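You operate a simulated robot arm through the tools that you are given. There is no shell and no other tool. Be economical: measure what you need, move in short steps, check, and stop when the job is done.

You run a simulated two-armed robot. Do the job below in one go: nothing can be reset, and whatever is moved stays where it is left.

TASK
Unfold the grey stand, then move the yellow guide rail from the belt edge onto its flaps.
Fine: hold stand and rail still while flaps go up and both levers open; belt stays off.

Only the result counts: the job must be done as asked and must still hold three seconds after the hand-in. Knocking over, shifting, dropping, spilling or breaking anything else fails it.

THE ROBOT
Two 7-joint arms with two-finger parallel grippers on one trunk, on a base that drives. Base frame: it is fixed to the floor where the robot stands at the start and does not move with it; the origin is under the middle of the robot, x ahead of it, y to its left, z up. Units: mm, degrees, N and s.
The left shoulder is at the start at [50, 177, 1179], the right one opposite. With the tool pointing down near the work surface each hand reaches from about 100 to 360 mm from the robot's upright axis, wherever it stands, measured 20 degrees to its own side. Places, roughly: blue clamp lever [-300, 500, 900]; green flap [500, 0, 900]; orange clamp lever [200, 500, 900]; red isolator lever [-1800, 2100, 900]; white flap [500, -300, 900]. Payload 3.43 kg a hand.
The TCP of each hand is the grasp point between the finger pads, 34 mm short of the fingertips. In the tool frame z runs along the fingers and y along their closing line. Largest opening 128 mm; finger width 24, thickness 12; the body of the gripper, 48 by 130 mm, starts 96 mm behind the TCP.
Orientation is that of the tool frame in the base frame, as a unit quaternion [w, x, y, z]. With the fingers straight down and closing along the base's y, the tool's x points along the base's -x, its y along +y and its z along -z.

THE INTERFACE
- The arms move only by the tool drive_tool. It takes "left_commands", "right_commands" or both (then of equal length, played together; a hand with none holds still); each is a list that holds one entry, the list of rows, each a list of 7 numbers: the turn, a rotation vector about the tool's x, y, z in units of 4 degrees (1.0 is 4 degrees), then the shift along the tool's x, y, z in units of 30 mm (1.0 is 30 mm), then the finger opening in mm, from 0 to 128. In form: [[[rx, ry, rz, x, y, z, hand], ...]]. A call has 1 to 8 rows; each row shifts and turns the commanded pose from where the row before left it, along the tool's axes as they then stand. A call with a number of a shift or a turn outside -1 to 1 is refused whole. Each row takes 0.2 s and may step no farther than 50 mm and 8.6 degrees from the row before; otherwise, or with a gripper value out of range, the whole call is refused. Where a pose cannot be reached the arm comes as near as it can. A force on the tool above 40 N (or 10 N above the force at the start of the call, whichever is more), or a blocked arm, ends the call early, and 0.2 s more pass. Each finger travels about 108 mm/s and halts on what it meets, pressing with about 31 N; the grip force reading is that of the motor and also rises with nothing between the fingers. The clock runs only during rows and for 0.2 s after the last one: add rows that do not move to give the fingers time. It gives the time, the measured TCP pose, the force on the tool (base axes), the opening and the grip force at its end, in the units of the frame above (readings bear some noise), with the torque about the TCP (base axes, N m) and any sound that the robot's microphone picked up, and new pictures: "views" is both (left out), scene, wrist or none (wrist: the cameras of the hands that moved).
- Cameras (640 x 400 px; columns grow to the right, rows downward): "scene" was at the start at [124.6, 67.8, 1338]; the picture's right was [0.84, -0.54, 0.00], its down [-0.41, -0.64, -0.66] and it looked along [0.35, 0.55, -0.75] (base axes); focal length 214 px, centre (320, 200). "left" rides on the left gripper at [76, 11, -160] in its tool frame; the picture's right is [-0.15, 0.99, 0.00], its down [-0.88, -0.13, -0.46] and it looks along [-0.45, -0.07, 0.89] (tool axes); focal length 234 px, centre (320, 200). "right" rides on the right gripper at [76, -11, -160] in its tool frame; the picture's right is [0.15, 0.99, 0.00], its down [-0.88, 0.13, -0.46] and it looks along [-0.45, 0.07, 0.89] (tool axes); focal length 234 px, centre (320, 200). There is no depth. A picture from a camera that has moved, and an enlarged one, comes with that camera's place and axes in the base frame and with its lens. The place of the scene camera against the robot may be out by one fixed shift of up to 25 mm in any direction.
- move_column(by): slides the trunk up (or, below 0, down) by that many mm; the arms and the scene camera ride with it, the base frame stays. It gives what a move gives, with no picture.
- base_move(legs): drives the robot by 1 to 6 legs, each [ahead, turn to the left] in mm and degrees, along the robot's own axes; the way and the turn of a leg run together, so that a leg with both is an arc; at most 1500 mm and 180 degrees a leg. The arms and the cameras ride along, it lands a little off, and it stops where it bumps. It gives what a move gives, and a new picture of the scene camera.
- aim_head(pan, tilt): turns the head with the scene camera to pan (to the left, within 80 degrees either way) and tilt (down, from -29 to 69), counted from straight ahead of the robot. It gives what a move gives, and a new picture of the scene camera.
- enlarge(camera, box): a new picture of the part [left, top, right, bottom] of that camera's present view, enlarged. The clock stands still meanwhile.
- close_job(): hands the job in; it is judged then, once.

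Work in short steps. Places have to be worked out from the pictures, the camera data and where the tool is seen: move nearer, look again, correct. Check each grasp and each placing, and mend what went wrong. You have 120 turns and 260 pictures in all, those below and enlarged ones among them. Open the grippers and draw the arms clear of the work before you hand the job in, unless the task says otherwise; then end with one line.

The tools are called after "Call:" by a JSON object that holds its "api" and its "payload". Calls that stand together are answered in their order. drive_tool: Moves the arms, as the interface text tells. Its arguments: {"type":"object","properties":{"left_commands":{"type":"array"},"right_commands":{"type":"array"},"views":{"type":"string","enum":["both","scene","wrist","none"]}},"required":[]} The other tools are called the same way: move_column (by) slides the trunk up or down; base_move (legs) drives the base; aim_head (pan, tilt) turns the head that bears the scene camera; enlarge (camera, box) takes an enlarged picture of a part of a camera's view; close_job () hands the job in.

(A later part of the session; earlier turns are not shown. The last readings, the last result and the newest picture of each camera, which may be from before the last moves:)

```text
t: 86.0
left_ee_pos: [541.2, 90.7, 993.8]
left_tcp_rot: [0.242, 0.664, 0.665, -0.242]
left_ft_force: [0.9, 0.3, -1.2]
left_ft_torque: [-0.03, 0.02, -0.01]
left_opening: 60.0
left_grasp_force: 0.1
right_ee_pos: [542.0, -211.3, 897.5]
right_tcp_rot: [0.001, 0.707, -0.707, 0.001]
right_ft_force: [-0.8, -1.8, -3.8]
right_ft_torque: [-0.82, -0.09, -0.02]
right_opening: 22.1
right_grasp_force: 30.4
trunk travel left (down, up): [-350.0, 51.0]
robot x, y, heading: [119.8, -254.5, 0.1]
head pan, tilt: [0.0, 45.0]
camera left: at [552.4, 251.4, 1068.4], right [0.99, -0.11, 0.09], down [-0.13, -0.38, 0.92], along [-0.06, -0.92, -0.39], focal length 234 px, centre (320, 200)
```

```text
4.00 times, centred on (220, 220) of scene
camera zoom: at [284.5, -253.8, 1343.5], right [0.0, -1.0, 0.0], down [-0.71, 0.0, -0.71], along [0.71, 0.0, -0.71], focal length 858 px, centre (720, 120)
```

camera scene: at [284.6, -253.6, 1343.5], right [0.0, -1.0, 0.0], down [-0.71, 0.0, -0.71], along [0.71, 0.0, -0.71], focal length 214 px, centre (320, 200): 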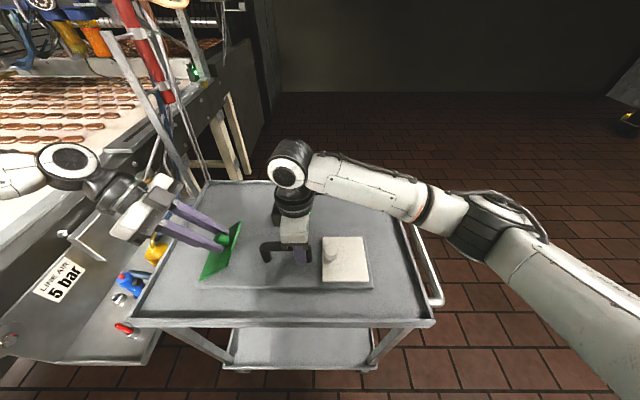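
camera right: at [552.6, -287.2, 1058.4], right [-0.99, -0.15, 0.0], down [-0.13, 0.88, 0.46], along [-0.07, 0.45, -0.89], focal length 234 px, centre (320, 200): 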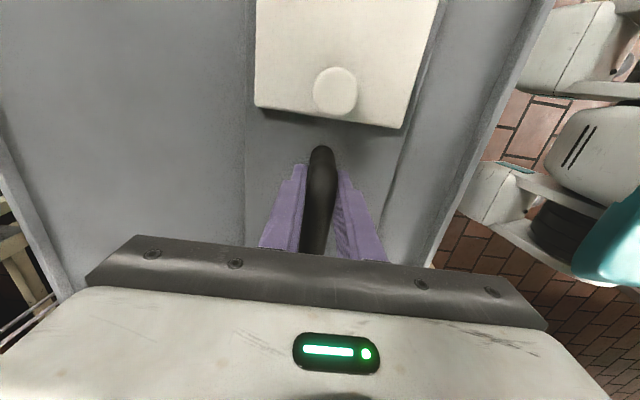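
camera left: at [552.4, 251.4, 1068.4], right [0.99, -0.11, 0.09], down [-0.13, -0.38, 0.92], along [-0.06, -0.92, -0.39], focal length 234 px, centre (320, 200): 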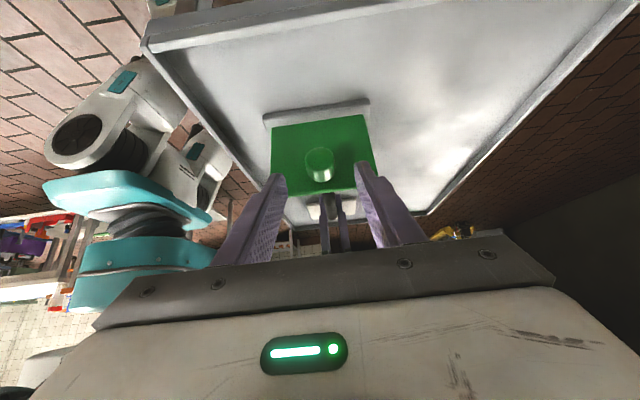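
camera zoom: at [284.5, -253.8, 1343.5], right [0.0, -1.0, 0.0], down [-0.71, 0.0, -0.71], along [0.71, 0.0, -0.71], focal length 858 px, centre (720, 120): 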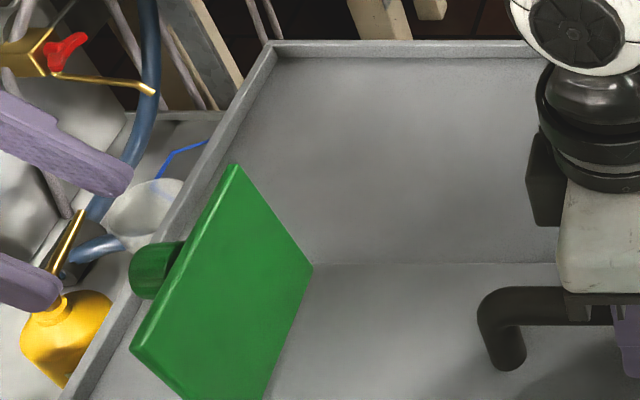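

The flap swung slightly past vertical on release and stays up. I free the right hand, lift both hands and level the left.

Call:
{"api": "drive_tool", "payload": {"left_commands": [[[0, 0, 0, -0.6, 0, -0.75, 60], [0, 0, 0, -0.6, 0, -0.75, 60], [0, 0, 0, -0.6, 0, -0.75, 60], [0, 0, 0, -0.6, 0, -0.75, 60], [0, 1, 0, -0.3, 0, -0.35, 60], [0, 1, 0, -0.3, 0, -0.35, 60], [0, 1, 0, 0, 0, 0, 60], [0, 1, 0, 0, 0, 0, 60]]], "right_commands": [[[0, 0, 0, 0, 0, 0, 60], [0, 0, 0, 0, 0, 0, 80], [0, 0, 0, 0, 0, -0.7, 80], [0, 0, 0, 0, 0, -1, 80], [0, 0, 0, 0, 0, -1, 80], [0, 0, 0, 0, 0, -1, 80], [0, 0, 0, 0.5, 0, -1, 80], [0, 0, 0, 0.5, 0, -1, 80]]], "views": "none"}}

Call:
{"api": "drive_tool", "payload": {"left_commands": [[[0, 1, 0, 0, 0, 0, 60], [0, 1, 0, 0, 0, 0, 60], [0, 1, 0, 0, 0, 0, 60], [0, 1, 0, 0, 0, 0, 60], [0, 1, 0, 0, 0, 0, 60], [0, 1, 0, 0, 0, 0, 60]]], "right_commands": [[[0, 0, 0, 1, 0, 0, 80], [0, 0, 0, 1, 0, 0, 80], [0, 0, 0, 0, 0, 0, 80], [0, 0, 0, 0, 0, 0, 80], [0, 0, 0, 0, 0, 0, 80], [0, 0, 0, 0, 0, 0, 80]]], "views": "both"}}

Call:
{"api": "enlarge", "payload": {"camera": "scene", "box": [140, 170, 380, 320]}}

```text
t: 87.8
left_ee_pos: [540.9, 92.4, 1138.9]
left_tcp_rot: [0.147, 0.691, 0.693, -0.145]
left_ft_force: [-0.9, -1.3, 0.3]
left_ft_torque: [-0.03, 0.05, 0.01]
left_opening: 60.1
left_grasp_force: 0.0
right_ee_pos: [540.8, -241.2, 1071.8]
right_tcp_rot: [0.0, 0.708, -0.706, 0.0]
right_ft_force: [0.3, -0.1, -0.5]
right_ft_torque: [-0.01, -0.01, 0.05]
right_opening: 79.7
right_grasp_force: 0.0
trunk travel left (down, up): [-350.0, 51.0]
robot x, y, heading: [122.8, -257.4, -0.2]
head pan, tilt: [0.0, 45.0]
```

```text
t: 89.2
left_ee_pos: [540.4, 92.2, 1138.6]
left_tcp_rot: [0.001, 0.706, 0.708, 0.001]
left_ft_force: [-0.4, -0.3, -0.6]
left_ft_torque: [0.0, 0.02, -0.02]
left_opening: 60.1
left_grasp_force: 0.0
right_ee_pos: [543.2, -301.9, 1070.1]
right_tcp_rot: [-0.001, 0.707, -0.707, 0.001]
right_ft_force: [0.5, -0.8, -0.1]
right_ft_torque: [0.01, 0.03, -0.01]
right_opening: 80.2
right_grasp_force: 0.1
trunk travel left (down, up): [-350.0, 51.0]
robot x, y, heading: [121.5, -257.4, 0.3]
head pan, tilt: [0.0, 45.0]
camera scene: at [284.2, -254.1, 1343.6], right [0.0, -1.0, 0.0], down [-0.71, 0.0, -0.71], along [0.71, 0.0, -0.71], focal length 214 px, centre (320, 200)
camera right: at [553.1, -378.1, 1230.1], right [-0.99, -0.15, 0.0], down [-0.13, 0.88, 0.46], along [-0.07, 0.45, -0.89], focal length 234 px, centre (320, 200)
camera left: at [552.5, 167.2, 1297.8], right [0.99, -0.14, 0.0], down [-0.13, -0.88, 0.45], along [-0.06, -0.45, -0.89], focal length 234 px, centre (320, 200)
```

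scene: 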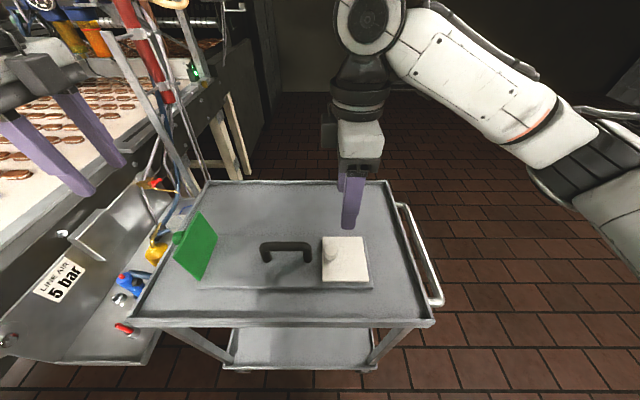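
right: 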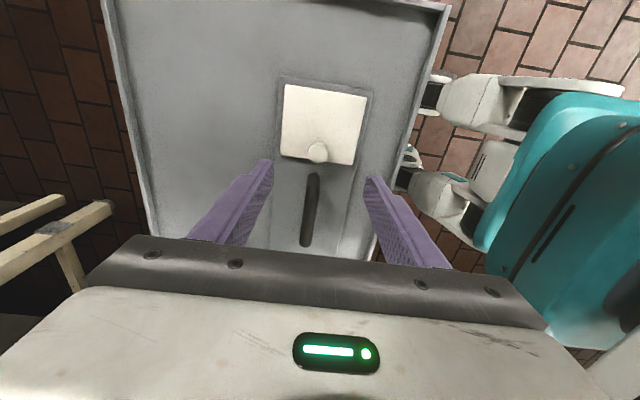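
left: 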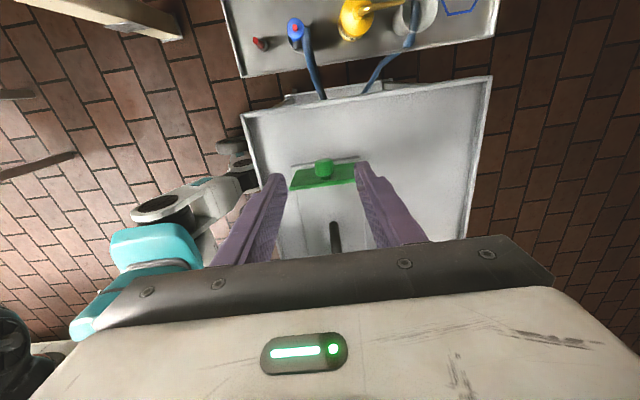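

```text
2.67 times, centred on (260, 245) of scene
camera zoom: at [284.2, -254.1, 1343.6], right [0.0, -1.0, 0.0], down [-0.71, 0.0, -0.71], along [0.71, 0.0, -0.71], focal length 572 px, centre (480, 80)
```

zoom: 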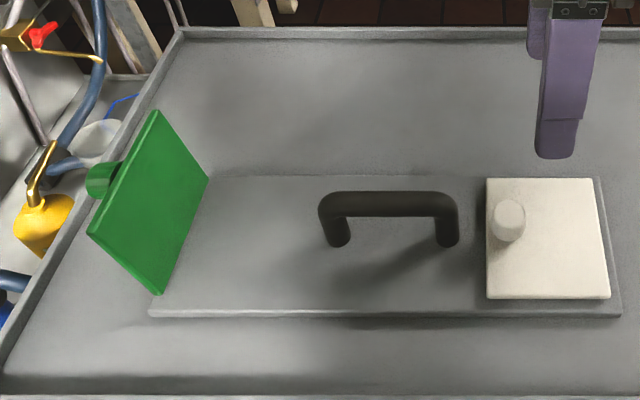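

Green flap stays, leaning slightly outward at its stop. Mirror job next: left holds the handle, right lifts the white knob. I turn the base −6° to give the left arm reach.

Call:
{"api": "base_move", "payload": {"legs": [[0, -7]]}}

Call:
{"api": "drive_tool", "payload": {"left_commands": [[[0, 0, -0.9, 0, 0, 0, 80], [0, 0, -0.85, 0, 0, 0, 80]]], "right_commands": [[[0, 0, -0.9, 0, 0, 0, 70], [0, 0, -0.85, 0, 0, 0, 70]]], "views": "none"}}

```text
t: 90.2
left_ee_pos: [580.9, 37.5, 1139.7]
left_tcp_rot: [0.001, 0.748, 0.664, 0.0]
left_ft_force: [0.5, 0.3, 0.3]
left_ft_torque: [0.03, -0.01, -0.01]
left_opening: 60.0
left_grasp_force: 0.0
right_ee_pos: [533.4, -353.9, 1070.1]
right_tcp_rot: [0.0, -0.663, 0.749, 0.0]
right_ft_force: [0.4, -0.6, -1.1]
right_ft_torque: [0.02, 0.0, -0.03]
right_opening: 80.0
right_grasp_force: 0.1
trunk travel left (down, up): [-350.0, 51.0]
robot x, y, heading: [117.9, -254.3, -6.6]
head pan, tilt: [0.0, 45.0]
camera scene: at [283.2, -272.8, 1343.6], right [-0.12, -0.99, 0.0], down [-0.7, 0.08, -0.71], along [0.7, -0.08, -0.71], focal length 214 px, centre (320, 200)
```

scene: 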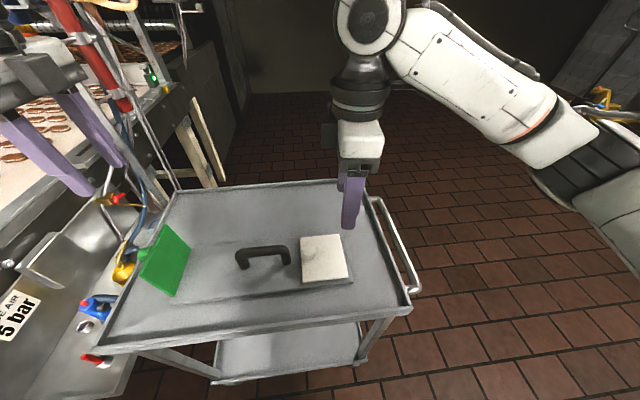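

```text
t: 90.8
left_ee_pos: [579.6, 38.2, 1137.9]
left_tcp_rot: [0.001, 0.706, 0.709, 0.0]
left_ft_force: [0.2, -0.4, -0.2]
left_ft_torque: [0.01, 0.02, 0.01]
left_opening: 80.1
left_grasp_force: 0.0
right_ee_pos: [533.5, -351.7, 1071.4]
right_tcp_rot: [0.0, 0.707, -0.707, 0.0]
right_ft_force: [0.0, -0.6, -0.5]
right_ft_torque: [0.0, -0.02, -0.01]
right_opening: 70.0
right_grasp_force: 0.0
trunk travel left (down, up): [-350.0, 51.0]
robot x, y, heading: [120.3, -256.3, -6.6]
head pan, tilt: [0.0, 45.0]
```

I bring the left hand over the handle's green end.

Call:
{"api": "drive_tool", "payload": {"left_commands": [[[0, 0, 0, -0.85, -0.19, 0.3, 80], [0, 0, 0, -0.85, -0.19, 0.3, 80], [0, 0, 0, -0.85, -0.19, 0.4, 80], [0, 0, 0, -0.85, -0.19, 0.4, 80], [0, 0, 0, -0.85, -0.19, 0.5, 80], [0, 0, 0, -0.85, -0.19, 0.5, 80], [0, 0, 0, -0.85, -0.19, 0.5, 80]]], "views": "wrist"}}

```text
t: 92.4
left_ee_pos: [541.9, -141.1, 1051.1]
left_tcp_rot: [0.0, 0.705, 0.709, 0.0]
left_ft_force: [-0.1, -0.3, 0.8]
left_ft_torque: [-0.04, 0.03, 0.0]
left_opening: 79.7
left_grasp_force: 0.0
right_ee_pos: [534.3, -351.4, 1070.7]
right_tcp_rot: [0.0, 0.708, -0.707, 0.0]
right_ft_force: [0.0, -0.5, -0.1]
right_ft_torque: [0.01, 0.04, 0.01]
right_opening: 69.7
right_grasp_force: 0.1
trunk travel left (down, up): [-350.0, 51.0]
robot x, y, heading: [121.4, -255.4, -6.8]
head pan, tilt: [0.0, 45.0]
camera left: at [553.6, -65.8, 1210.9], right [0.99, -0.14, 0.0], down [-0.13, -0.88, 0.46], along [-0.06, -0.45, -0.89], focal length 234 px, centre (320, 200)
```

left: 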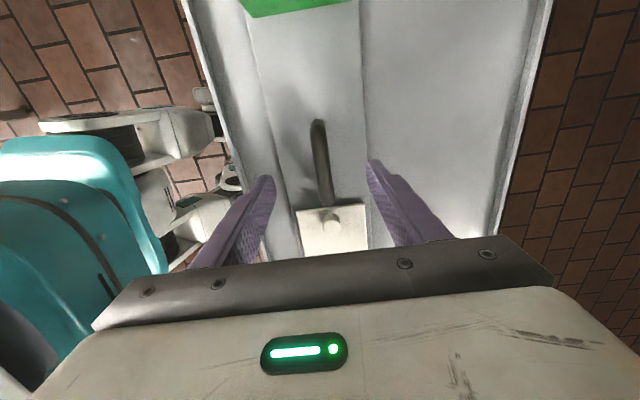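

Reach is fine. Left descends and grips the bar while right moves above the white knob.

Call:
{"api": "drive_tool", "payload": {"left_commands": [[[0, 0, 0, 0, 0, 0.95, 80], [0, 0, 0, 0, 0, 0.95, 80], [0, 0, 0, 0, 0, 0.95, 80], [0, 0, 0, 0, 0, 0.95, 80], [0, 0, 0, 0, 0, 0.95, 80], [0, 0, 0, 0, 0, 0.31, 80], [0, 0, 0, 0, 0, 0, 30], [0, 0, 0, 0, 0, 0, 0]]], "right_commands": [[[0, 0, 0, -0.55, -0.06, 0.5, 70], [0, 0, 0, -0.55, -0.06, 0.5, 70], [0, 0, 0, -0.55, -0.06, 0.5, 70], [0, 0, 0, -0.55, -0.05, 0.5, 70], [0, 0, 0, 0, 0, 0.4, 70], [0, 0, 0, 0, 0, 0, 70], [0, 0, 0, 0, 0, 0, 70], [0, 0, 0, 0, 0, 0, 70]]], "views": "wrist"}}

```text
t: 94.2
left_ee_pos: [541.3, -140.5, 898.8]
left_tcp_rot: [0.001, 0.706, 0.708, 0.001]
left_ft_force: [-2.2, -0.1, 0.3]
left_ft_torque: [-0.04, -0.12, -0.11]
left_opening: 21.8
left_grasp_force: 30.7
right_ee_pos: [540.4, -286.3, 997.7]
right_tcp_rot: [0.0, 0.707, -0.707, 0.0]
right_ft_force: [-0.3, 0.3, 0.0]
right_ft_torque: [-0.02, -0.05, 0.01]
right_opening: 70.1
right_grasp_force: 0.1
trunk travel left (down, up): [-350.0, 51.0]
robot x, y, heading: [119.6, -255.5, -6.8]
head pan, tilt: [0.0, 45.0]
camera right: at [551.7, -362.9, 1158.2], right [-0.99, -0.15, 0.0], down [-0.13, 0.88, 0.46], along [-0.07, 0.45, -0.89], focal length 234 px, centre (320, 200)
camera left: at [553.6, -64.4, 1059.1], right [0.99, -0.14, 0.0], down [-0.13, -0.88, 0.46], along [-0.06, -0.45, -0.89], focal length 234 px, centre (320, 200)
```

right: 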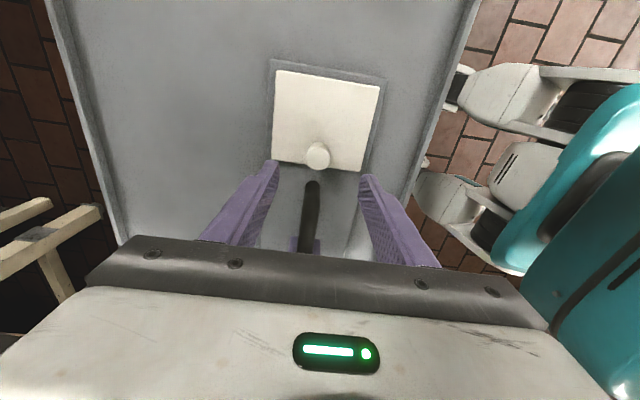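
left: 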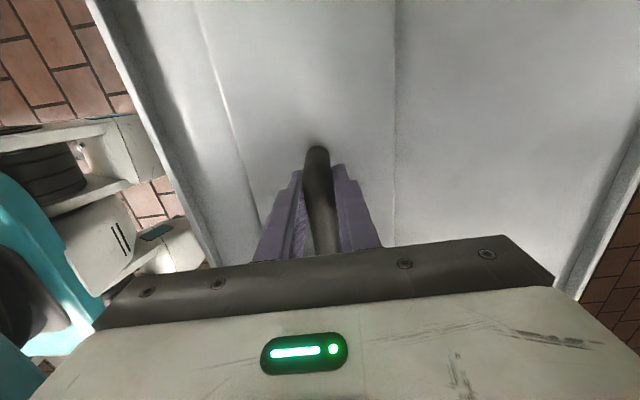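

Left holds the bar. White knob at (543, −286); I descend and grip it with the right hand.

Call:
{"api": "drive_tool", "payload": {"right_commands": [[[0, 0, 0, 0, -0.07, 0.785, 70], [0, 0, 0, 0, 0, 0.785, 60], [0, 0, 0, 0, 0, 0.785, 60], [0, 0, 0, 0, 0, 0.785, 60], [0, 0, 0, 0, 0, 0, 30], [0, 0, 0, 0, 0, 0, 0], [0, 0, 0, 0, 0, 0, 0], [0, 0, 0, 0, 0, 0, 0]]], "views": "wrist"}}

```text
t: 96.0
left_ee_pos: [542.3, -139.3, 898.7]
left_tcp_rot: [0.0, 0.706, 0.708, 0.0]
left_ft_force: [-2.8, -1.0, 0.2]
left_ft_torque: [-0.37, -0.11, -0.27]
left_opening: 22.0
left_grasp_force: 30.5
right_ee_pos: [541.2, -287.1, 902.2]
right_tcp_rot: [0.0, 0.707, -0.707, 0.0]
right_ft_force: [1.5, -0.3, 0.2]
right_ft_torque: [0.07, -0.03, 0.02]
right_opening: 29.4
right_grasp_force: 31.6
trunk travel left (down, up): [-350.0, 51.0]
robot x, y, heading: [120.9, -255.6, -6.9]
head pan, tilt: [0.0, 45.0]
camera right: at [553.3, -363.0, 1063.4], right [-0.99, -0.15, 0.0], down [-0.13, 0.88, 0.46], along [-0.07, 0.45, -0.89], focal length 234 px, centre (320, 200)
```

right: 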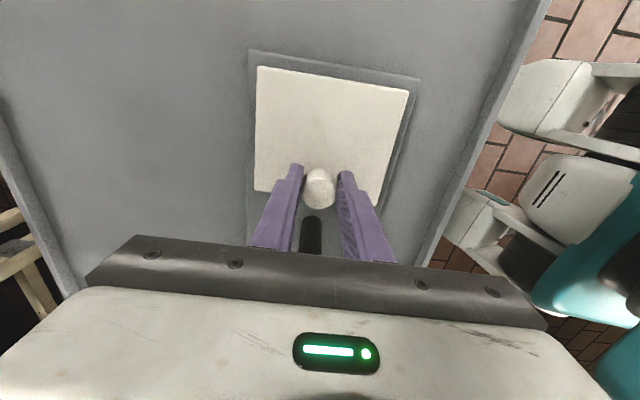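

Knob gripped. On this side there is free room, so I swing rigidly; first 32°.

Call:
{"api": "drive_tool", "payload": {"right_commands": [[[0, -1, 0, 0.108, 0, -0.185, 0], [0, -1, 0, 0.108, 0, -0.185, 0], [0, -1, 0, 0.108, 0, -0.185, 0], [0, -1, 0, 0.108, 0, -0.185, 0], [0, -1, 0, 0.108, 0, -0.185, 0], [0, -1, 0, 0.108, 0, -0.185, 0], [0, -1, 0, 0.108, 0, -0.185, 0], [0, -1, 0, 0.108, 0, -0.185, 0]]], "views": "both"}}

```text
t: 97.8
left_ee_pos: [542.4, -139.6, 899.5]
left_tcp_rot: [0.0, 0.706, 0.708, 0.001]
left_ft_force: [-3.8, 8.0, 6.6]
left_ft_torque: [-0.67, 0.01, -0.33]
left_opening: 21.9
left_grasp_force: 31.3
right_ee_pos: [542.4, -322.2, 939.0]
right_tcp_rot: [0.195, -0.679, 0.68, 0.194]
right_ft_force: [2.6, -9.8, -0.8]
right_ft_torque: [-0.45, 0.1, -0.13]
right_opening: 29.3
right_grasp_force: 30.8
trunk travel left (down, up): [-350.0, 51.0]
robot x, y, heading: [120.2, -253.2, -6.5]
head pan, tilt: [0.0, 45.0]
camera scene: at [283.3, -272.4, 1343.6], right [-0.12, -0.99, 0.0], down [-0.7, 0.08, -0.71], along [0.7, -0.08, -0.71], focal length 214 px, centre (320, 200)
camera right: at [553.7, -471.7, 1034.7], right [-0.99, -0.12, -0.08], down [-0.13, 0.51, 0.85], along [-0.07, 0.85, -0.52], focal length 234 px, centre (320, 200)
```

scene: 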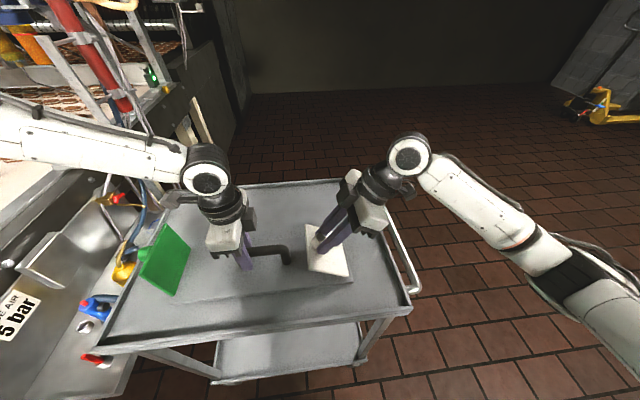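
right: 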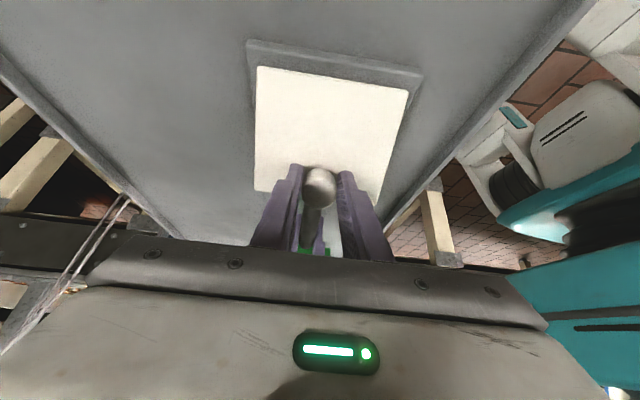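

Going well; I continue to about 60°, slightly more outward to relax the pull.

Call:
{"api": "drive_tool", "payload": {"right_commands": [[[0, -1, 0, 0.135, 0, -0.185, 0], [0, -1, 0, 0.135, 0, -0.185, 0], [0, -1, 0, 0.125, 0, -0.185, 0], [0, -1, 0, 0.115, 0, -0.185, 0], [0, -1, 0, 0.11, 0, -0.185, 0], [0, -1, 0, 0.11, 0, -0.185, 0]]], "views": "both"}}

```text
t: 99.2
left_ee_pos: [542.7, -140.0, 899.1]
left_tcp_rot: [0.001, 0.706, 0.708, 0.001]
left_ft_force: [-0.6, 5.4, 7.2]
left_ft_torque: [0.62, -0.18, -0.2]
left_opening: 21.7
left_grasp_force: 31.3
right_ee_pos: [543.0, -360.4, 949.3]
right_tcp_rot: [-0.333, 0.625, -0.624, -0.332]
right_ft_force: [0.6, -4.5, -0.4]
right_ft_torque: [-0.36, 0.01, -0.05]
right_opening: 29.1
right_grasp_force: 31.5
trunk travel left (down, up): [-350.0, 51.0]
robot x, y, heading: [118.9, -253.0, -6.6]
head pan, tilt: [0.0, 45.0]
camera scene: at [283.1, -272.4, 1343.6], right [-0.12, -0.99, 0.0], down [-0.7, 0.08, -0.71], along [0.7, -0.08, -0.71], focal length 214 px, centre (320, 200)
camera right: at [553.7, -535.0, 976.5], right [-0.99, -0.08, -0.12], down [-0.13, 0.11, 0.98], along [-0.07, 0.99, -0.12], focal length 234 px, centre (320, 200)
```

scene: 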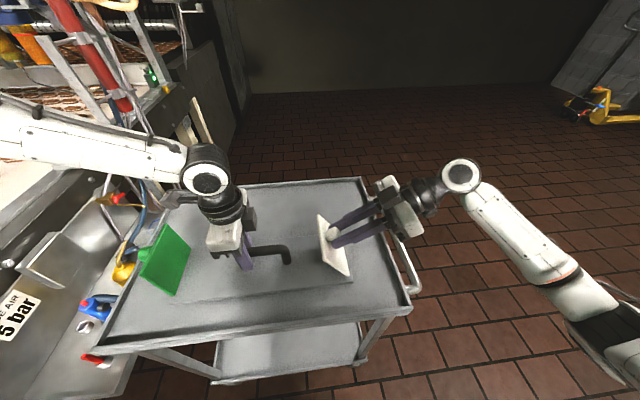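
right: 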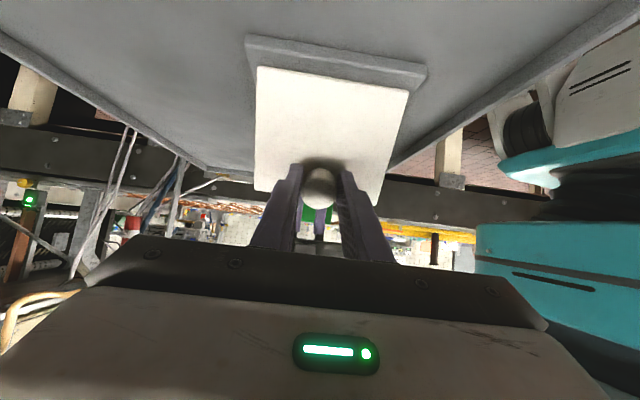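

Now at 56°; as before I keep the tool angle and pivot the knob to upright and slightly beyond.

Call:
{"api": "drive_tool", "payload": {"right_commands": [[[0, 0, 0, 0.06, 0, -0.24, 0], [0, 0, 0, 0.06, 0, -0.24, 0], [0, 0, 0, 0.112, 0, -0.2, 0], [0, 0, 0, 0.112, 0, -0.2, 0], [0, 0, 0, 0.145, 0, -0.178, 0], [0, 0, 0, 0.145, 0, -0.178, 0]]], "views": "both"}}

Call:
{"api": "enlarge", "payload": {"camera": "scene", "box": [240, 180, 400, 280]}}

```text
t: 100.6
left_ee_pos: [541.7, -140.1, 899.4]
left_tcp_rot: [0.0, 0.706, 0.708, -0.001]
left_ft_force: [0.4, -14.4, -3.6]
left_ft_torque: [0.22, 0.03, -0.05]
left_opening: 22.0
left_grasp_force: 31.6
right_ee_pos: [542.0, -400.4, 956.2]
right_tcp_rot: [-0.333, 0.625, -0.623, -0.332]
right_ft_force: [-0.8, 10.9, 3.6]
right_ft_torque: [1.1, -0.12, -0.26]
right_opening: 29.4
right_grasp_force: 31.5
trunk travel left (down, up): [-350.0, 51.0]
robot x, y, heading: [117.0, -256.1, -6.7]
head pan, tilt: [0.0, 45.0]
camera scene: at [283.1, -272.5, 1343.6], right [-0.12, -0.99, 0.0], down [-0.7, 0.08, -0.71], along [0.7, -0.08, -0.71], focal length 214 px, centre (320, 200)
camera right: at [554.0, -576.5, 982.5], right [-0.99, -0.08, -0.12], down [-0.13, 0.11, 0.98], along [-0.07, 0.99, -0.12], focal length 234 px, centre (320, 200)
```

scene: 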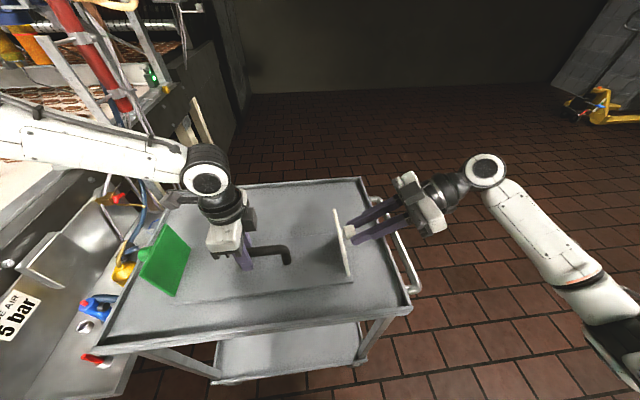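
right: 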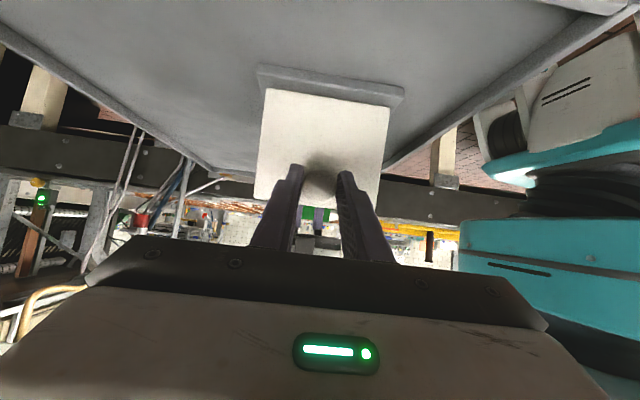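

```text
4.00 times, centred on (320, 230) of scene
camera zoom: at [283.1, -272.5, 1343.6], right [-0.12, -0.99, 0.0], down [-0.7, 0.08, -0.71], along [0.7, -0.08, -0.71], focal length 858 px, centre (320, 80)
```

zoom: 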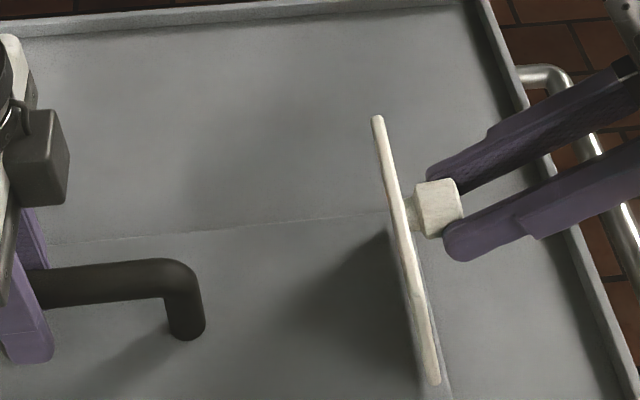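

About 80°. I go on past vertical.

Call:
{"api": "drive_tool", "payload": {"right_commands": [[[0, 0, 0, 0.16, 0, -0.16, 0], [0, 0, 0, 0.17, 0, -0.14, 0], [0, 0, 0, 0.17, 0, -0.14, 0], [0, 0, 0, 0.17, 0, -0.13, 0], [0, 0, 0, 0.17, 0, -0.12, 0]]], "views": "none"}}

Call:
{"api": "enlarge", "payload": {"camera": "scene", "box": [240, 180, 400, 280]}}

```text
t: 101.8
left_ee_pos: [541.8, -140.1, 900.3]
left_tcp_rot: [0.002, 0.706, 0.708, -0.001]
left_ft_force: [-1.9, -18.8, -6.3]
left_ft_torque: [0.71, -0.01, -0.19]
left_opening: 21.7
left_grasp_force: 30.6
right_ee_pos: [542.8, -430.4, 946.6]
right_tcp_rot: [-0.333, 0.625, -0.622, -0.334]
right_ft_force: [2.5, 22.6, 8.2]
right_ft_torque: [0.76, -0.05, -0.27]
right_opening: 29.3
right_grasp_force: 31.2
trunk travel left (down, up): [-350.0, 51.0]
robot x, y, heading: [124.5, -261.8, -6.8]
head pan, tilt: [0.0, 45.0]
```

```text
4.00 times, centred on (320, 230) of scene
camera zoom: at [283.1, -271.4, 1343.7], right [-0.12, -0.99, 0.0], down [-0.7, 0.08, -0.71], along [0.7, -0.08, -0.71], focal length 858 px, centre (320, 80)
```

zoom: 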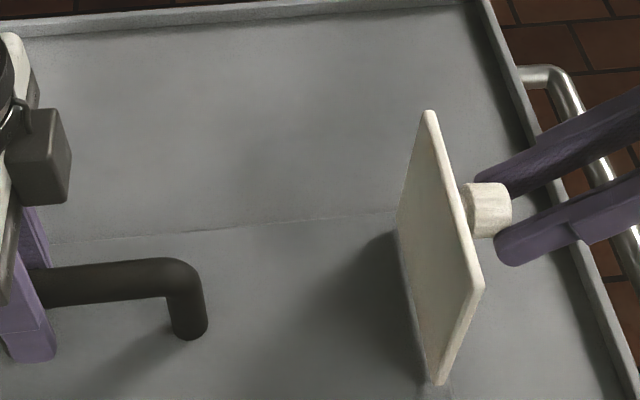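

The force rise suggests the stop. I release the white knob, back off, and check.

Call:
{"api": "drive_tool", "payload": {"right_commands": [[[0, 0, 0, -0.06, 0, 0, 30], [0, 0, 0, 0, 0, 0, 60], [0, 0, 0, 0, 0, -0.8, 60], [0, 0, 0, 0, 0, -0.8, 60], [0, 0, 0, -0.8, 0, -0.6, 60], [0, 0, 0, -0.8, 0, -0.6, 60], [0, 0, 0, -0.8, 0, -0.6, 60], [0, 0, 0, -0.8, 0, -0.6, 60]]], "views": "scene"}}

Call:
{"api": "enlarge", "payload": {"camera": "scene", "box": [120, 180, 440, 380]}}

```text
t: 103.6
left_ee_pos: [542.1, -140.0, 898.4]
left_tcp_rot: [0.0, 0.706, 0.708, 0.001]
left_ft_force: [0.2, 1.4, -1.5]
left_ft_torque: [0.35, 0.08, -0.04]
left_opening: 21.9
left_grasp_force: 31.2
right_ee_pos: [542.3, -477.4, 1094.0]
right_tcp_rot: [-0.332, 0.625, -0.623, -0.333]
right_ft_force: [-0.3, 0.0, 0.4]
right_ft_torque: [0.01, -0.02, -0.06]
right_opening: 59.8
right_grasp_force: 0.2
trunk travel left (down, up): [-350.0, 51.0]
robot x, y, heading: [119.3, -257.6, -7.0]
head pan, tilt: [0.0, 45.0]
camera scene: at [283.3, -272.1, 1343.5], right [-0.12, -0.99, 0.0], down [-0.7, 0.08, -0.71], along [0.7, -0.08, -0.71], focal length 214 px, centre (320, 200)
```

scene: 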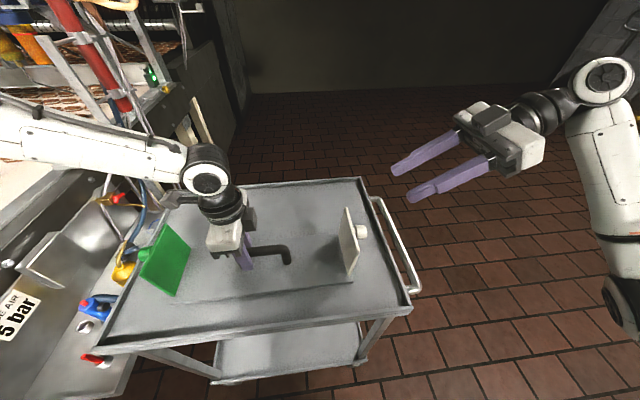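

```text
2.00 times, centred on (280, 280) of scene
camera zoom: at [283.3, -272.1, 1343.5], right [-0.12, -0.99, 0.0], down [-0.7, 0.08, -0.71], along [0.7, -0.08, -0.71], focal length 429 px, centre (400, 40)
```

zoom: 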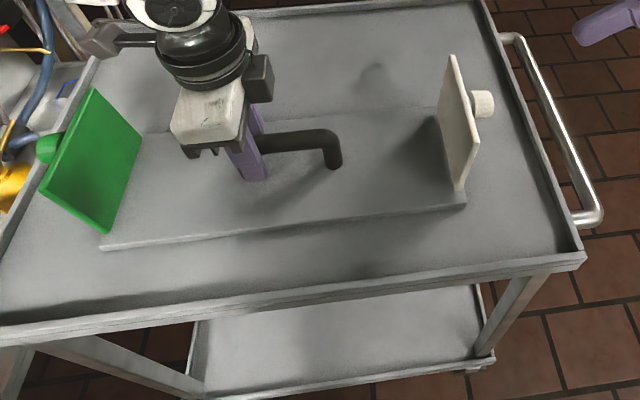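

Both flaps stand on their own. I release the handle, lift the left hand and level the right one.

Call:
{"api": "drive_tool", "payload": {"left_commands": [[[0, 0, 0, 0, 0, 0, 50], [0, 0, 0, 0, 0, 0, 80], [0, 0, 0, 0, 0, -0.7, 80], [0, 0, 0, 0, 0, -1, 80], [0, 0, 0, 0, 0, -1, 80], [0, 0, 0, 0, 0, -1, 80], [0, 0, 0, 0, -1, -1, 80], [0, 0, 0, 0, -1, -1, 80]]], "right_commands": [[[0, 1, 0, 0, 0, 0, 80], [0, 1, 0, 0, 0, 0, 80], [0, 1, 0, 0, 0, 0, 80], [0, 1, 0, 0, 0, 0, 80], [0, 1, 0, 0, 0, 0, 80], [0, 1, 0, 0, 0, 0, 80], [0, 1, 0, 0, 0, 0, 80], [0, 1, 0, 0, 0, 0, 80]]], "views": "none"}}

Call:
{"api": "drive_tool", "payload": {"left_commands": [[[0, 0, 0, 0, -1, -1, 80], [0, 0, 0, 0, -1, -1, 80], [0, 0, 0, 0, -1, -1, 80], [0, 0, 0, 0.3, -1, 0, 80], [0, 0, 0, 0.3, -1, 0, 80], [0, 0, 0, 0.3, -1, 0, 80]]], "right_commands": [[[0, 1, 0, 0, 0, 0, 80], [0, 1, 0, 0, 0, 0, 80], [0, 1, 0, -0.5, 0.5, -0.5, 80], [0, 1, 0, -0.5, 1, -0.5, 80], [0, 1, 0, -0.5, 1, -0.5, 80], [0, 1, 0, -0.5, 1, -0.5, 80]]], "views": "scene"}}

```text
t: 105.4
left_ee_pos: [479.5, -140.2, 1070.4]
left_tcp_rot: [0.001, 0.705, 0.709, 0.001]
left_ft_force: [-0.3, -0.2, -0.2]
left_ft_torque: [0.0, 0.0, 0.0]
left_opening: 79.9
left_grasp_force: 0.0
right_ee_pos: [541.6, -477.3, 1093.4]
right_tcp_rot: [-0.146, 0.694, -0.69, -0.147]
right_ft_force: [-0.5, 0.2, -1.0]
right_ft_torque: [-0.02, 0.01, 0.01]
right_opening: 79.9
right_grasp_force: 0.0
trunk travel left (down, up): [-350.0, 51.0]
robot x, y, heading: [122.8, -254.9, -6.7]
head pan, tilt: [0.0, 45.0]
```

```text
t: 106.6
left_ee_pos: [349.3, -127.9, 1162.1]
left_tcp_rot: [0.013, 0.702, 0.712, 0.003]
left_ft_force: [11.9, 1.6, -0.2]
left_ft_torque: [-0.11, 1.23, -0.21]
left_opening: 80.1
left_grasp_force: 0.1
right_ee_pos: [476.1, -448.1, 1141.1]
right_tcp_rot: [-0.031, 0.707, -0.706, -0.031]
right_ft_force: [0.1, 0.0, -1.0]
right_ft_torque: [0.04, 0.02, 0.0]
right_opening: 80.0
right_grasp_force: 0.0
trunk travel left (down, up): [-350.0, 51.0]
robot x, y, heading: [116.8, -253.6, -7.0]
head pan, tilt: [0.0, 45.0]
stopped in row 5 (left hand): the force on the tool passed its limit (the readings are from after the stop); the commanded pose is now the measured one
camera scene: at [283.2, -271.9, 1343.6], right [-0.12, -0.99, 0.0], down [-0.7, 0.08, -0.71], along [0.7, -0.08, -0.71], focal length 214 px, centre (320, 200)
```

scene: 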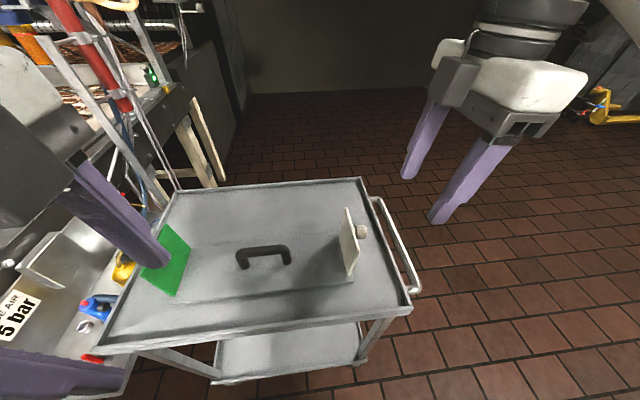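

The left hand touched the robot's own body; I move it forward. Then I back off from the cart and turn to face the belt.

Call:
{"api": "drive_tool", "payload": {"left_commands": [[[0, 0, 0, 0.3, 1, 0, 80], [0, 0, 0, 0.3, 1, 0, 80]]], "right_commands": [[[0, 0, 0, 0, 0.8, 0, 80], [0, 0, 0, 0, 0.8, 0, 80]]], "views": "none"}}

Call:
{"api": "base_move", "payload": {"legs": [[-200, 0], [0, 97]]}}

Call:
{"api": "aim_head", "payload": {"pan": 0, "tilt": 40}}

```text
t: 107.2
left_ee_pos: [408.1, -111.2, 1163.1]
left_tcp_rot: [0.012, 0.703, 0.711, 0.003]
left_ft_force: [0.0, 0.6, -0.1]
left_ft_torque: [0.0, 0.01, 0.0]
left_opening: 80.2
left_grasp_force: 0.1
right_ee_pos: [427.3, -447.2, 1143.0]
right_tcp_rot: [-0.032, 0.707, -0.706, -0.032]
right_ft_force: [-1.0, -0.8, 0.5]
right_ft_torque: [0.0, 0.02, 0.0]
right_opening: 80.1
right_grasp_force: 0.1
trunk travel left (down, up): [-350.0, 51.0]
robot x, y, heading: [119.2, -255.2, -6.6]
head pan, tilt: [0.0, 45.0]
```

```text
t: 112.9
left_ee_pos: [-261.3, 35.2, 1164.6]
left_tcp_rot: [0.007, -0.07, 0.997, 0.011]
left_ft_force: [-0.3, -0.2, -0.1]
left_ft_torque: [-0.01, 0.0, 0.01]
left_opening: 80.1
left_grasp_force: 0.1
right_ee_pos: [70.5, 98.1, 1142.9]
right_tcp_rot: [0.003, 0.997, 0.065, -0.046]
right_ft_force: [-0.2, 1.3, -0.1]
right_ft_torque: [-0.01, 0.02, 0.0]
right_opening: 80.2
right_grasp_force: 0.0
trunk travel left (down, up): [-350.0, 51.0]
robot x, y, heading: [-77.5, -232.0, 90.5]
head pan, tilt: [0.0, 45.0]
camera scene: at [-68.0, -78.8, 1343.6], right [1.0, 0.01, 0.0], down [0.01, -0.71, -0.71], along [-0.01, 0.71, -0.71], focal length 214 px, centre (320, 200)
```

scene: 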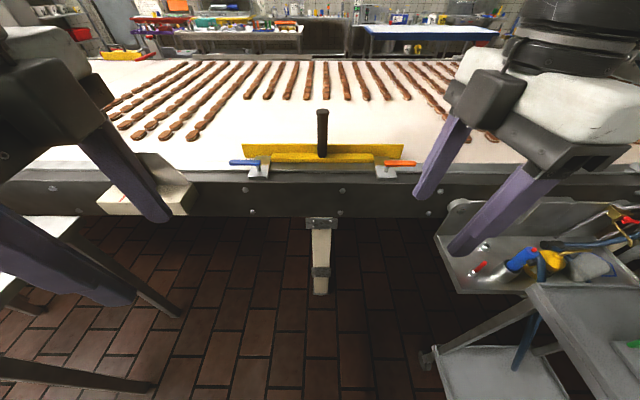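

```text
t: 113.6
left_ee_pos: [-261.2, 35.6, 1162.9]
left_tcp_rot: [0.007, -0.071, 0.997, 0.011]
left_ft_force: [1.0, 0.1, -0.3]
left_ft_torque: [-0.03, -0.02, -0.01]
left_opening: 80.1
left_grasp_force: 0.1
right_ee_pos: [70.3, 97.8, 1142.3]
right_tcp_rot: [0.002, 0.997, 0.065, -0.046]
right_ft_force: [0.4, -0.7, -0.1]
right_ft_torque: [0.0, 0.01, 0.02]
right_opening: 79.9
right_grasp_force: 0.1
trunk travel left (down, up): [-350.0, 51.0]
robot x, y, heading: [-79.9, -234.6, 90.8]
head pan, tilt: [0.0, 40.0]
camera scene: at [-67.9, -75.1, 1350.8], right [1.0, 0.01, 0.0], down [0.01, -0.64, -0.77], along [-0.01, 0.77, -0.64], focal length 214 px, centre (320, 200)
```

scene: 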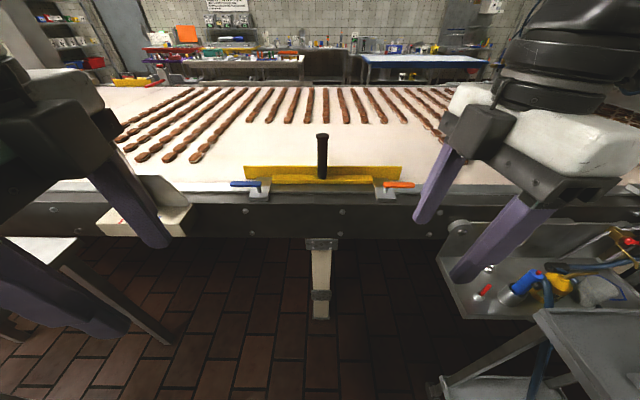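

A clear view: the yellow rail with a black upright grip in the middle, clamped by blue and orange levers. I zoom in.

Call:
{"api": "enlarge", "payload": {"camera": "scene", "box": [210, 120, 434, 260]}}

Call:
{"api": "enlarge", "payload": {"camera": "right", "box": [0, 0, 640, 400]}}

Call:
{"api": "enlarge", "payload": {"camera": "left", "box": [0, 0, 640, 400]}}

```text
2.86 times, centred on (322, 190) of scene
camera zoom: at [-67.9, -75.1, 1350.8], right [1.0, 0.01, 0.0], down [0.01, -0.64, -0.77], along [-0.01, 0.77, -0.64], focal length 613 px, centre (314, 229)
```

zoom: 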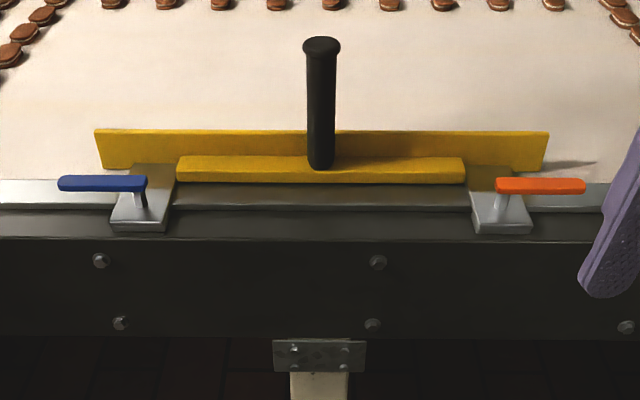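

```text
1.00 times, centred on (320, 200) of right
camera zoom: at [158.1, 119.9, 1295.2], right [0.27, -0.96, -0.01], down [-0.81, -0.24, 0.53], along [-0.52, -0.14, -0.85], focal length 234 px, centre (320, 200)
```

zoom: 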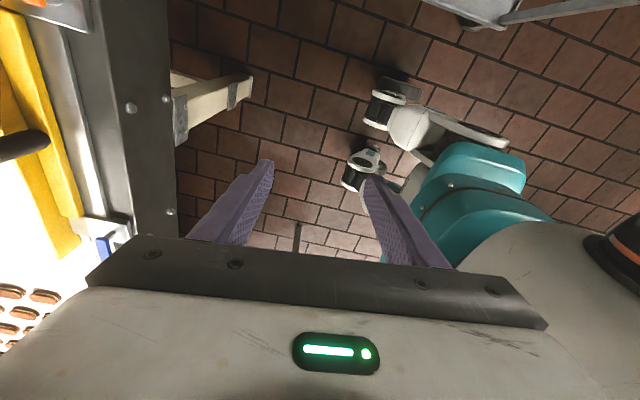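

```text
1.00 times, centred on (320, 200) of left
camera zoom: at [-338.4, 31.1, 1322.0], right [0.01, 1.0, 0.02], down [0.89, -0.01, 0.46], along [0.46, 0.02, -0.89], focal length 234 px, centre (320, 200)
```

zoom: 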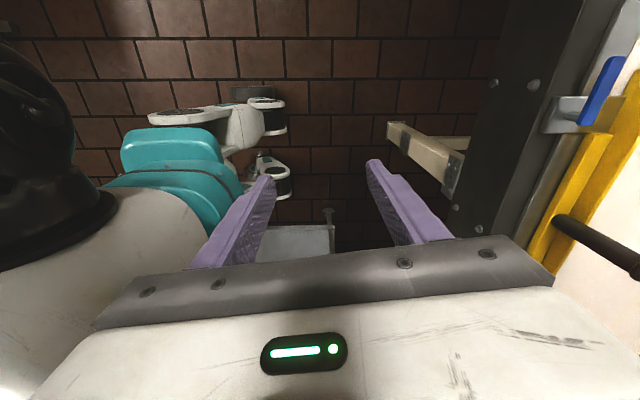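

The rail spans about x −340…+205, centred at x≈−68, grip top at z≈1055. I drive 200 mm closer for wrist views.

Call:
{"api": "base_move", "payload": {"legs": [[200, 0]]}}

Call:
{"api": "enlarge", "payload": {"camera": "right", "box": [0, 0, 320, 200]}}

Call:
{"api": "enlarge", "payload": {"camera": "left", "box": [320, 0, 640, 200]}}

```text
t: 115.2
left_ee_pos: [-264.5, 236.6, 1162.0]
left_tcp_rot: [0.006, -0.071, 0.997, 0.01]
left_ft_force: [0.4, 0.6, -0.5]
left_ft_torque: [-0.04, -0.02, 0.01]
left_opening: 80.0
left_grasp_force: 0.0
right_ee_pos: [67.6, 299.0, 1142.6]
right_tcp_rot: [0.003, 0.997, 0.066, -0.045]
right_ft_force: [1.2, 1.3, -0.2]
right_ft_torque: [-0.05, -0.03, 0.0]
right_opening: 79.9
right_grasp_force: 0.0
trunk travel left (down, up): [-350.0, 51.0]
robot x, y, heading: [-81.9, -32.5, 90.7]
head pan, tilt: [0.0, 40.0]
camera scene: at [-70.0, 126.5, 1350.7], right [1.0, 0.01, 0.0], down [0.01, -0.64, -0.77], along [-0.01, 0.77, -0.64], focal length 214 px, centre (320, 200)
```

scene: 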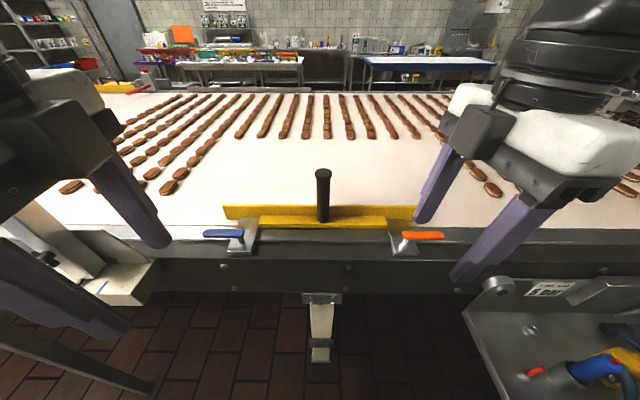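

```text
2.00 times, centred on (160, 100) of right
camera zoom: at [156.0, 321.4, 1294.9], right [0.27, -0.96, -0.01], down [-0.81, -0.24, 0.53], along [-0.52, -0.14, -0.85], focal length 468 px, centre (640, 400)
```

zoom: 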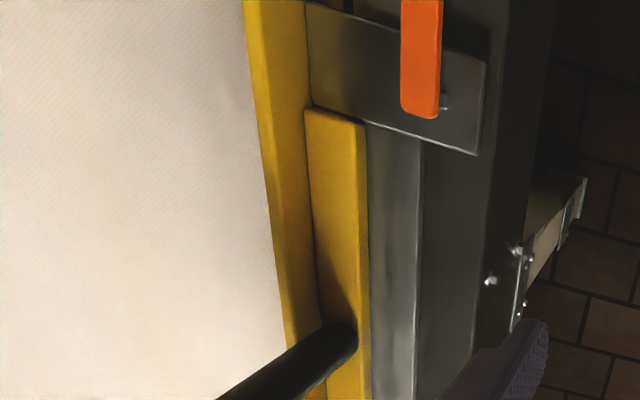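

```text
2.00 times, centred on (480, 100) of left
camera zoom: at [-340.5, 232.6, 1321.9], right [0.01, 1.0, 0.02], down [0.89, -0.01, 0.46], along [0.46, 0.02, -0.89], focal length 468 px, centre (0, 400)
```

zoom: 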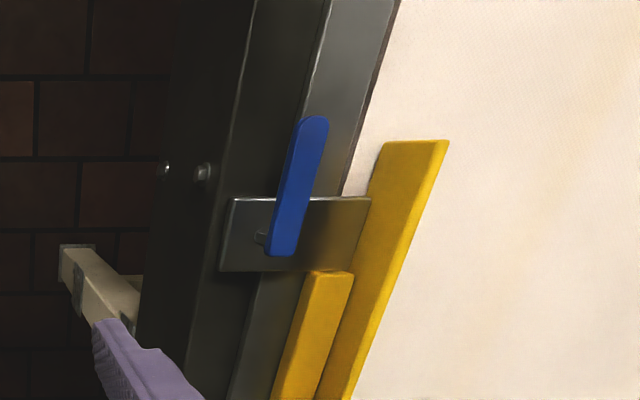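

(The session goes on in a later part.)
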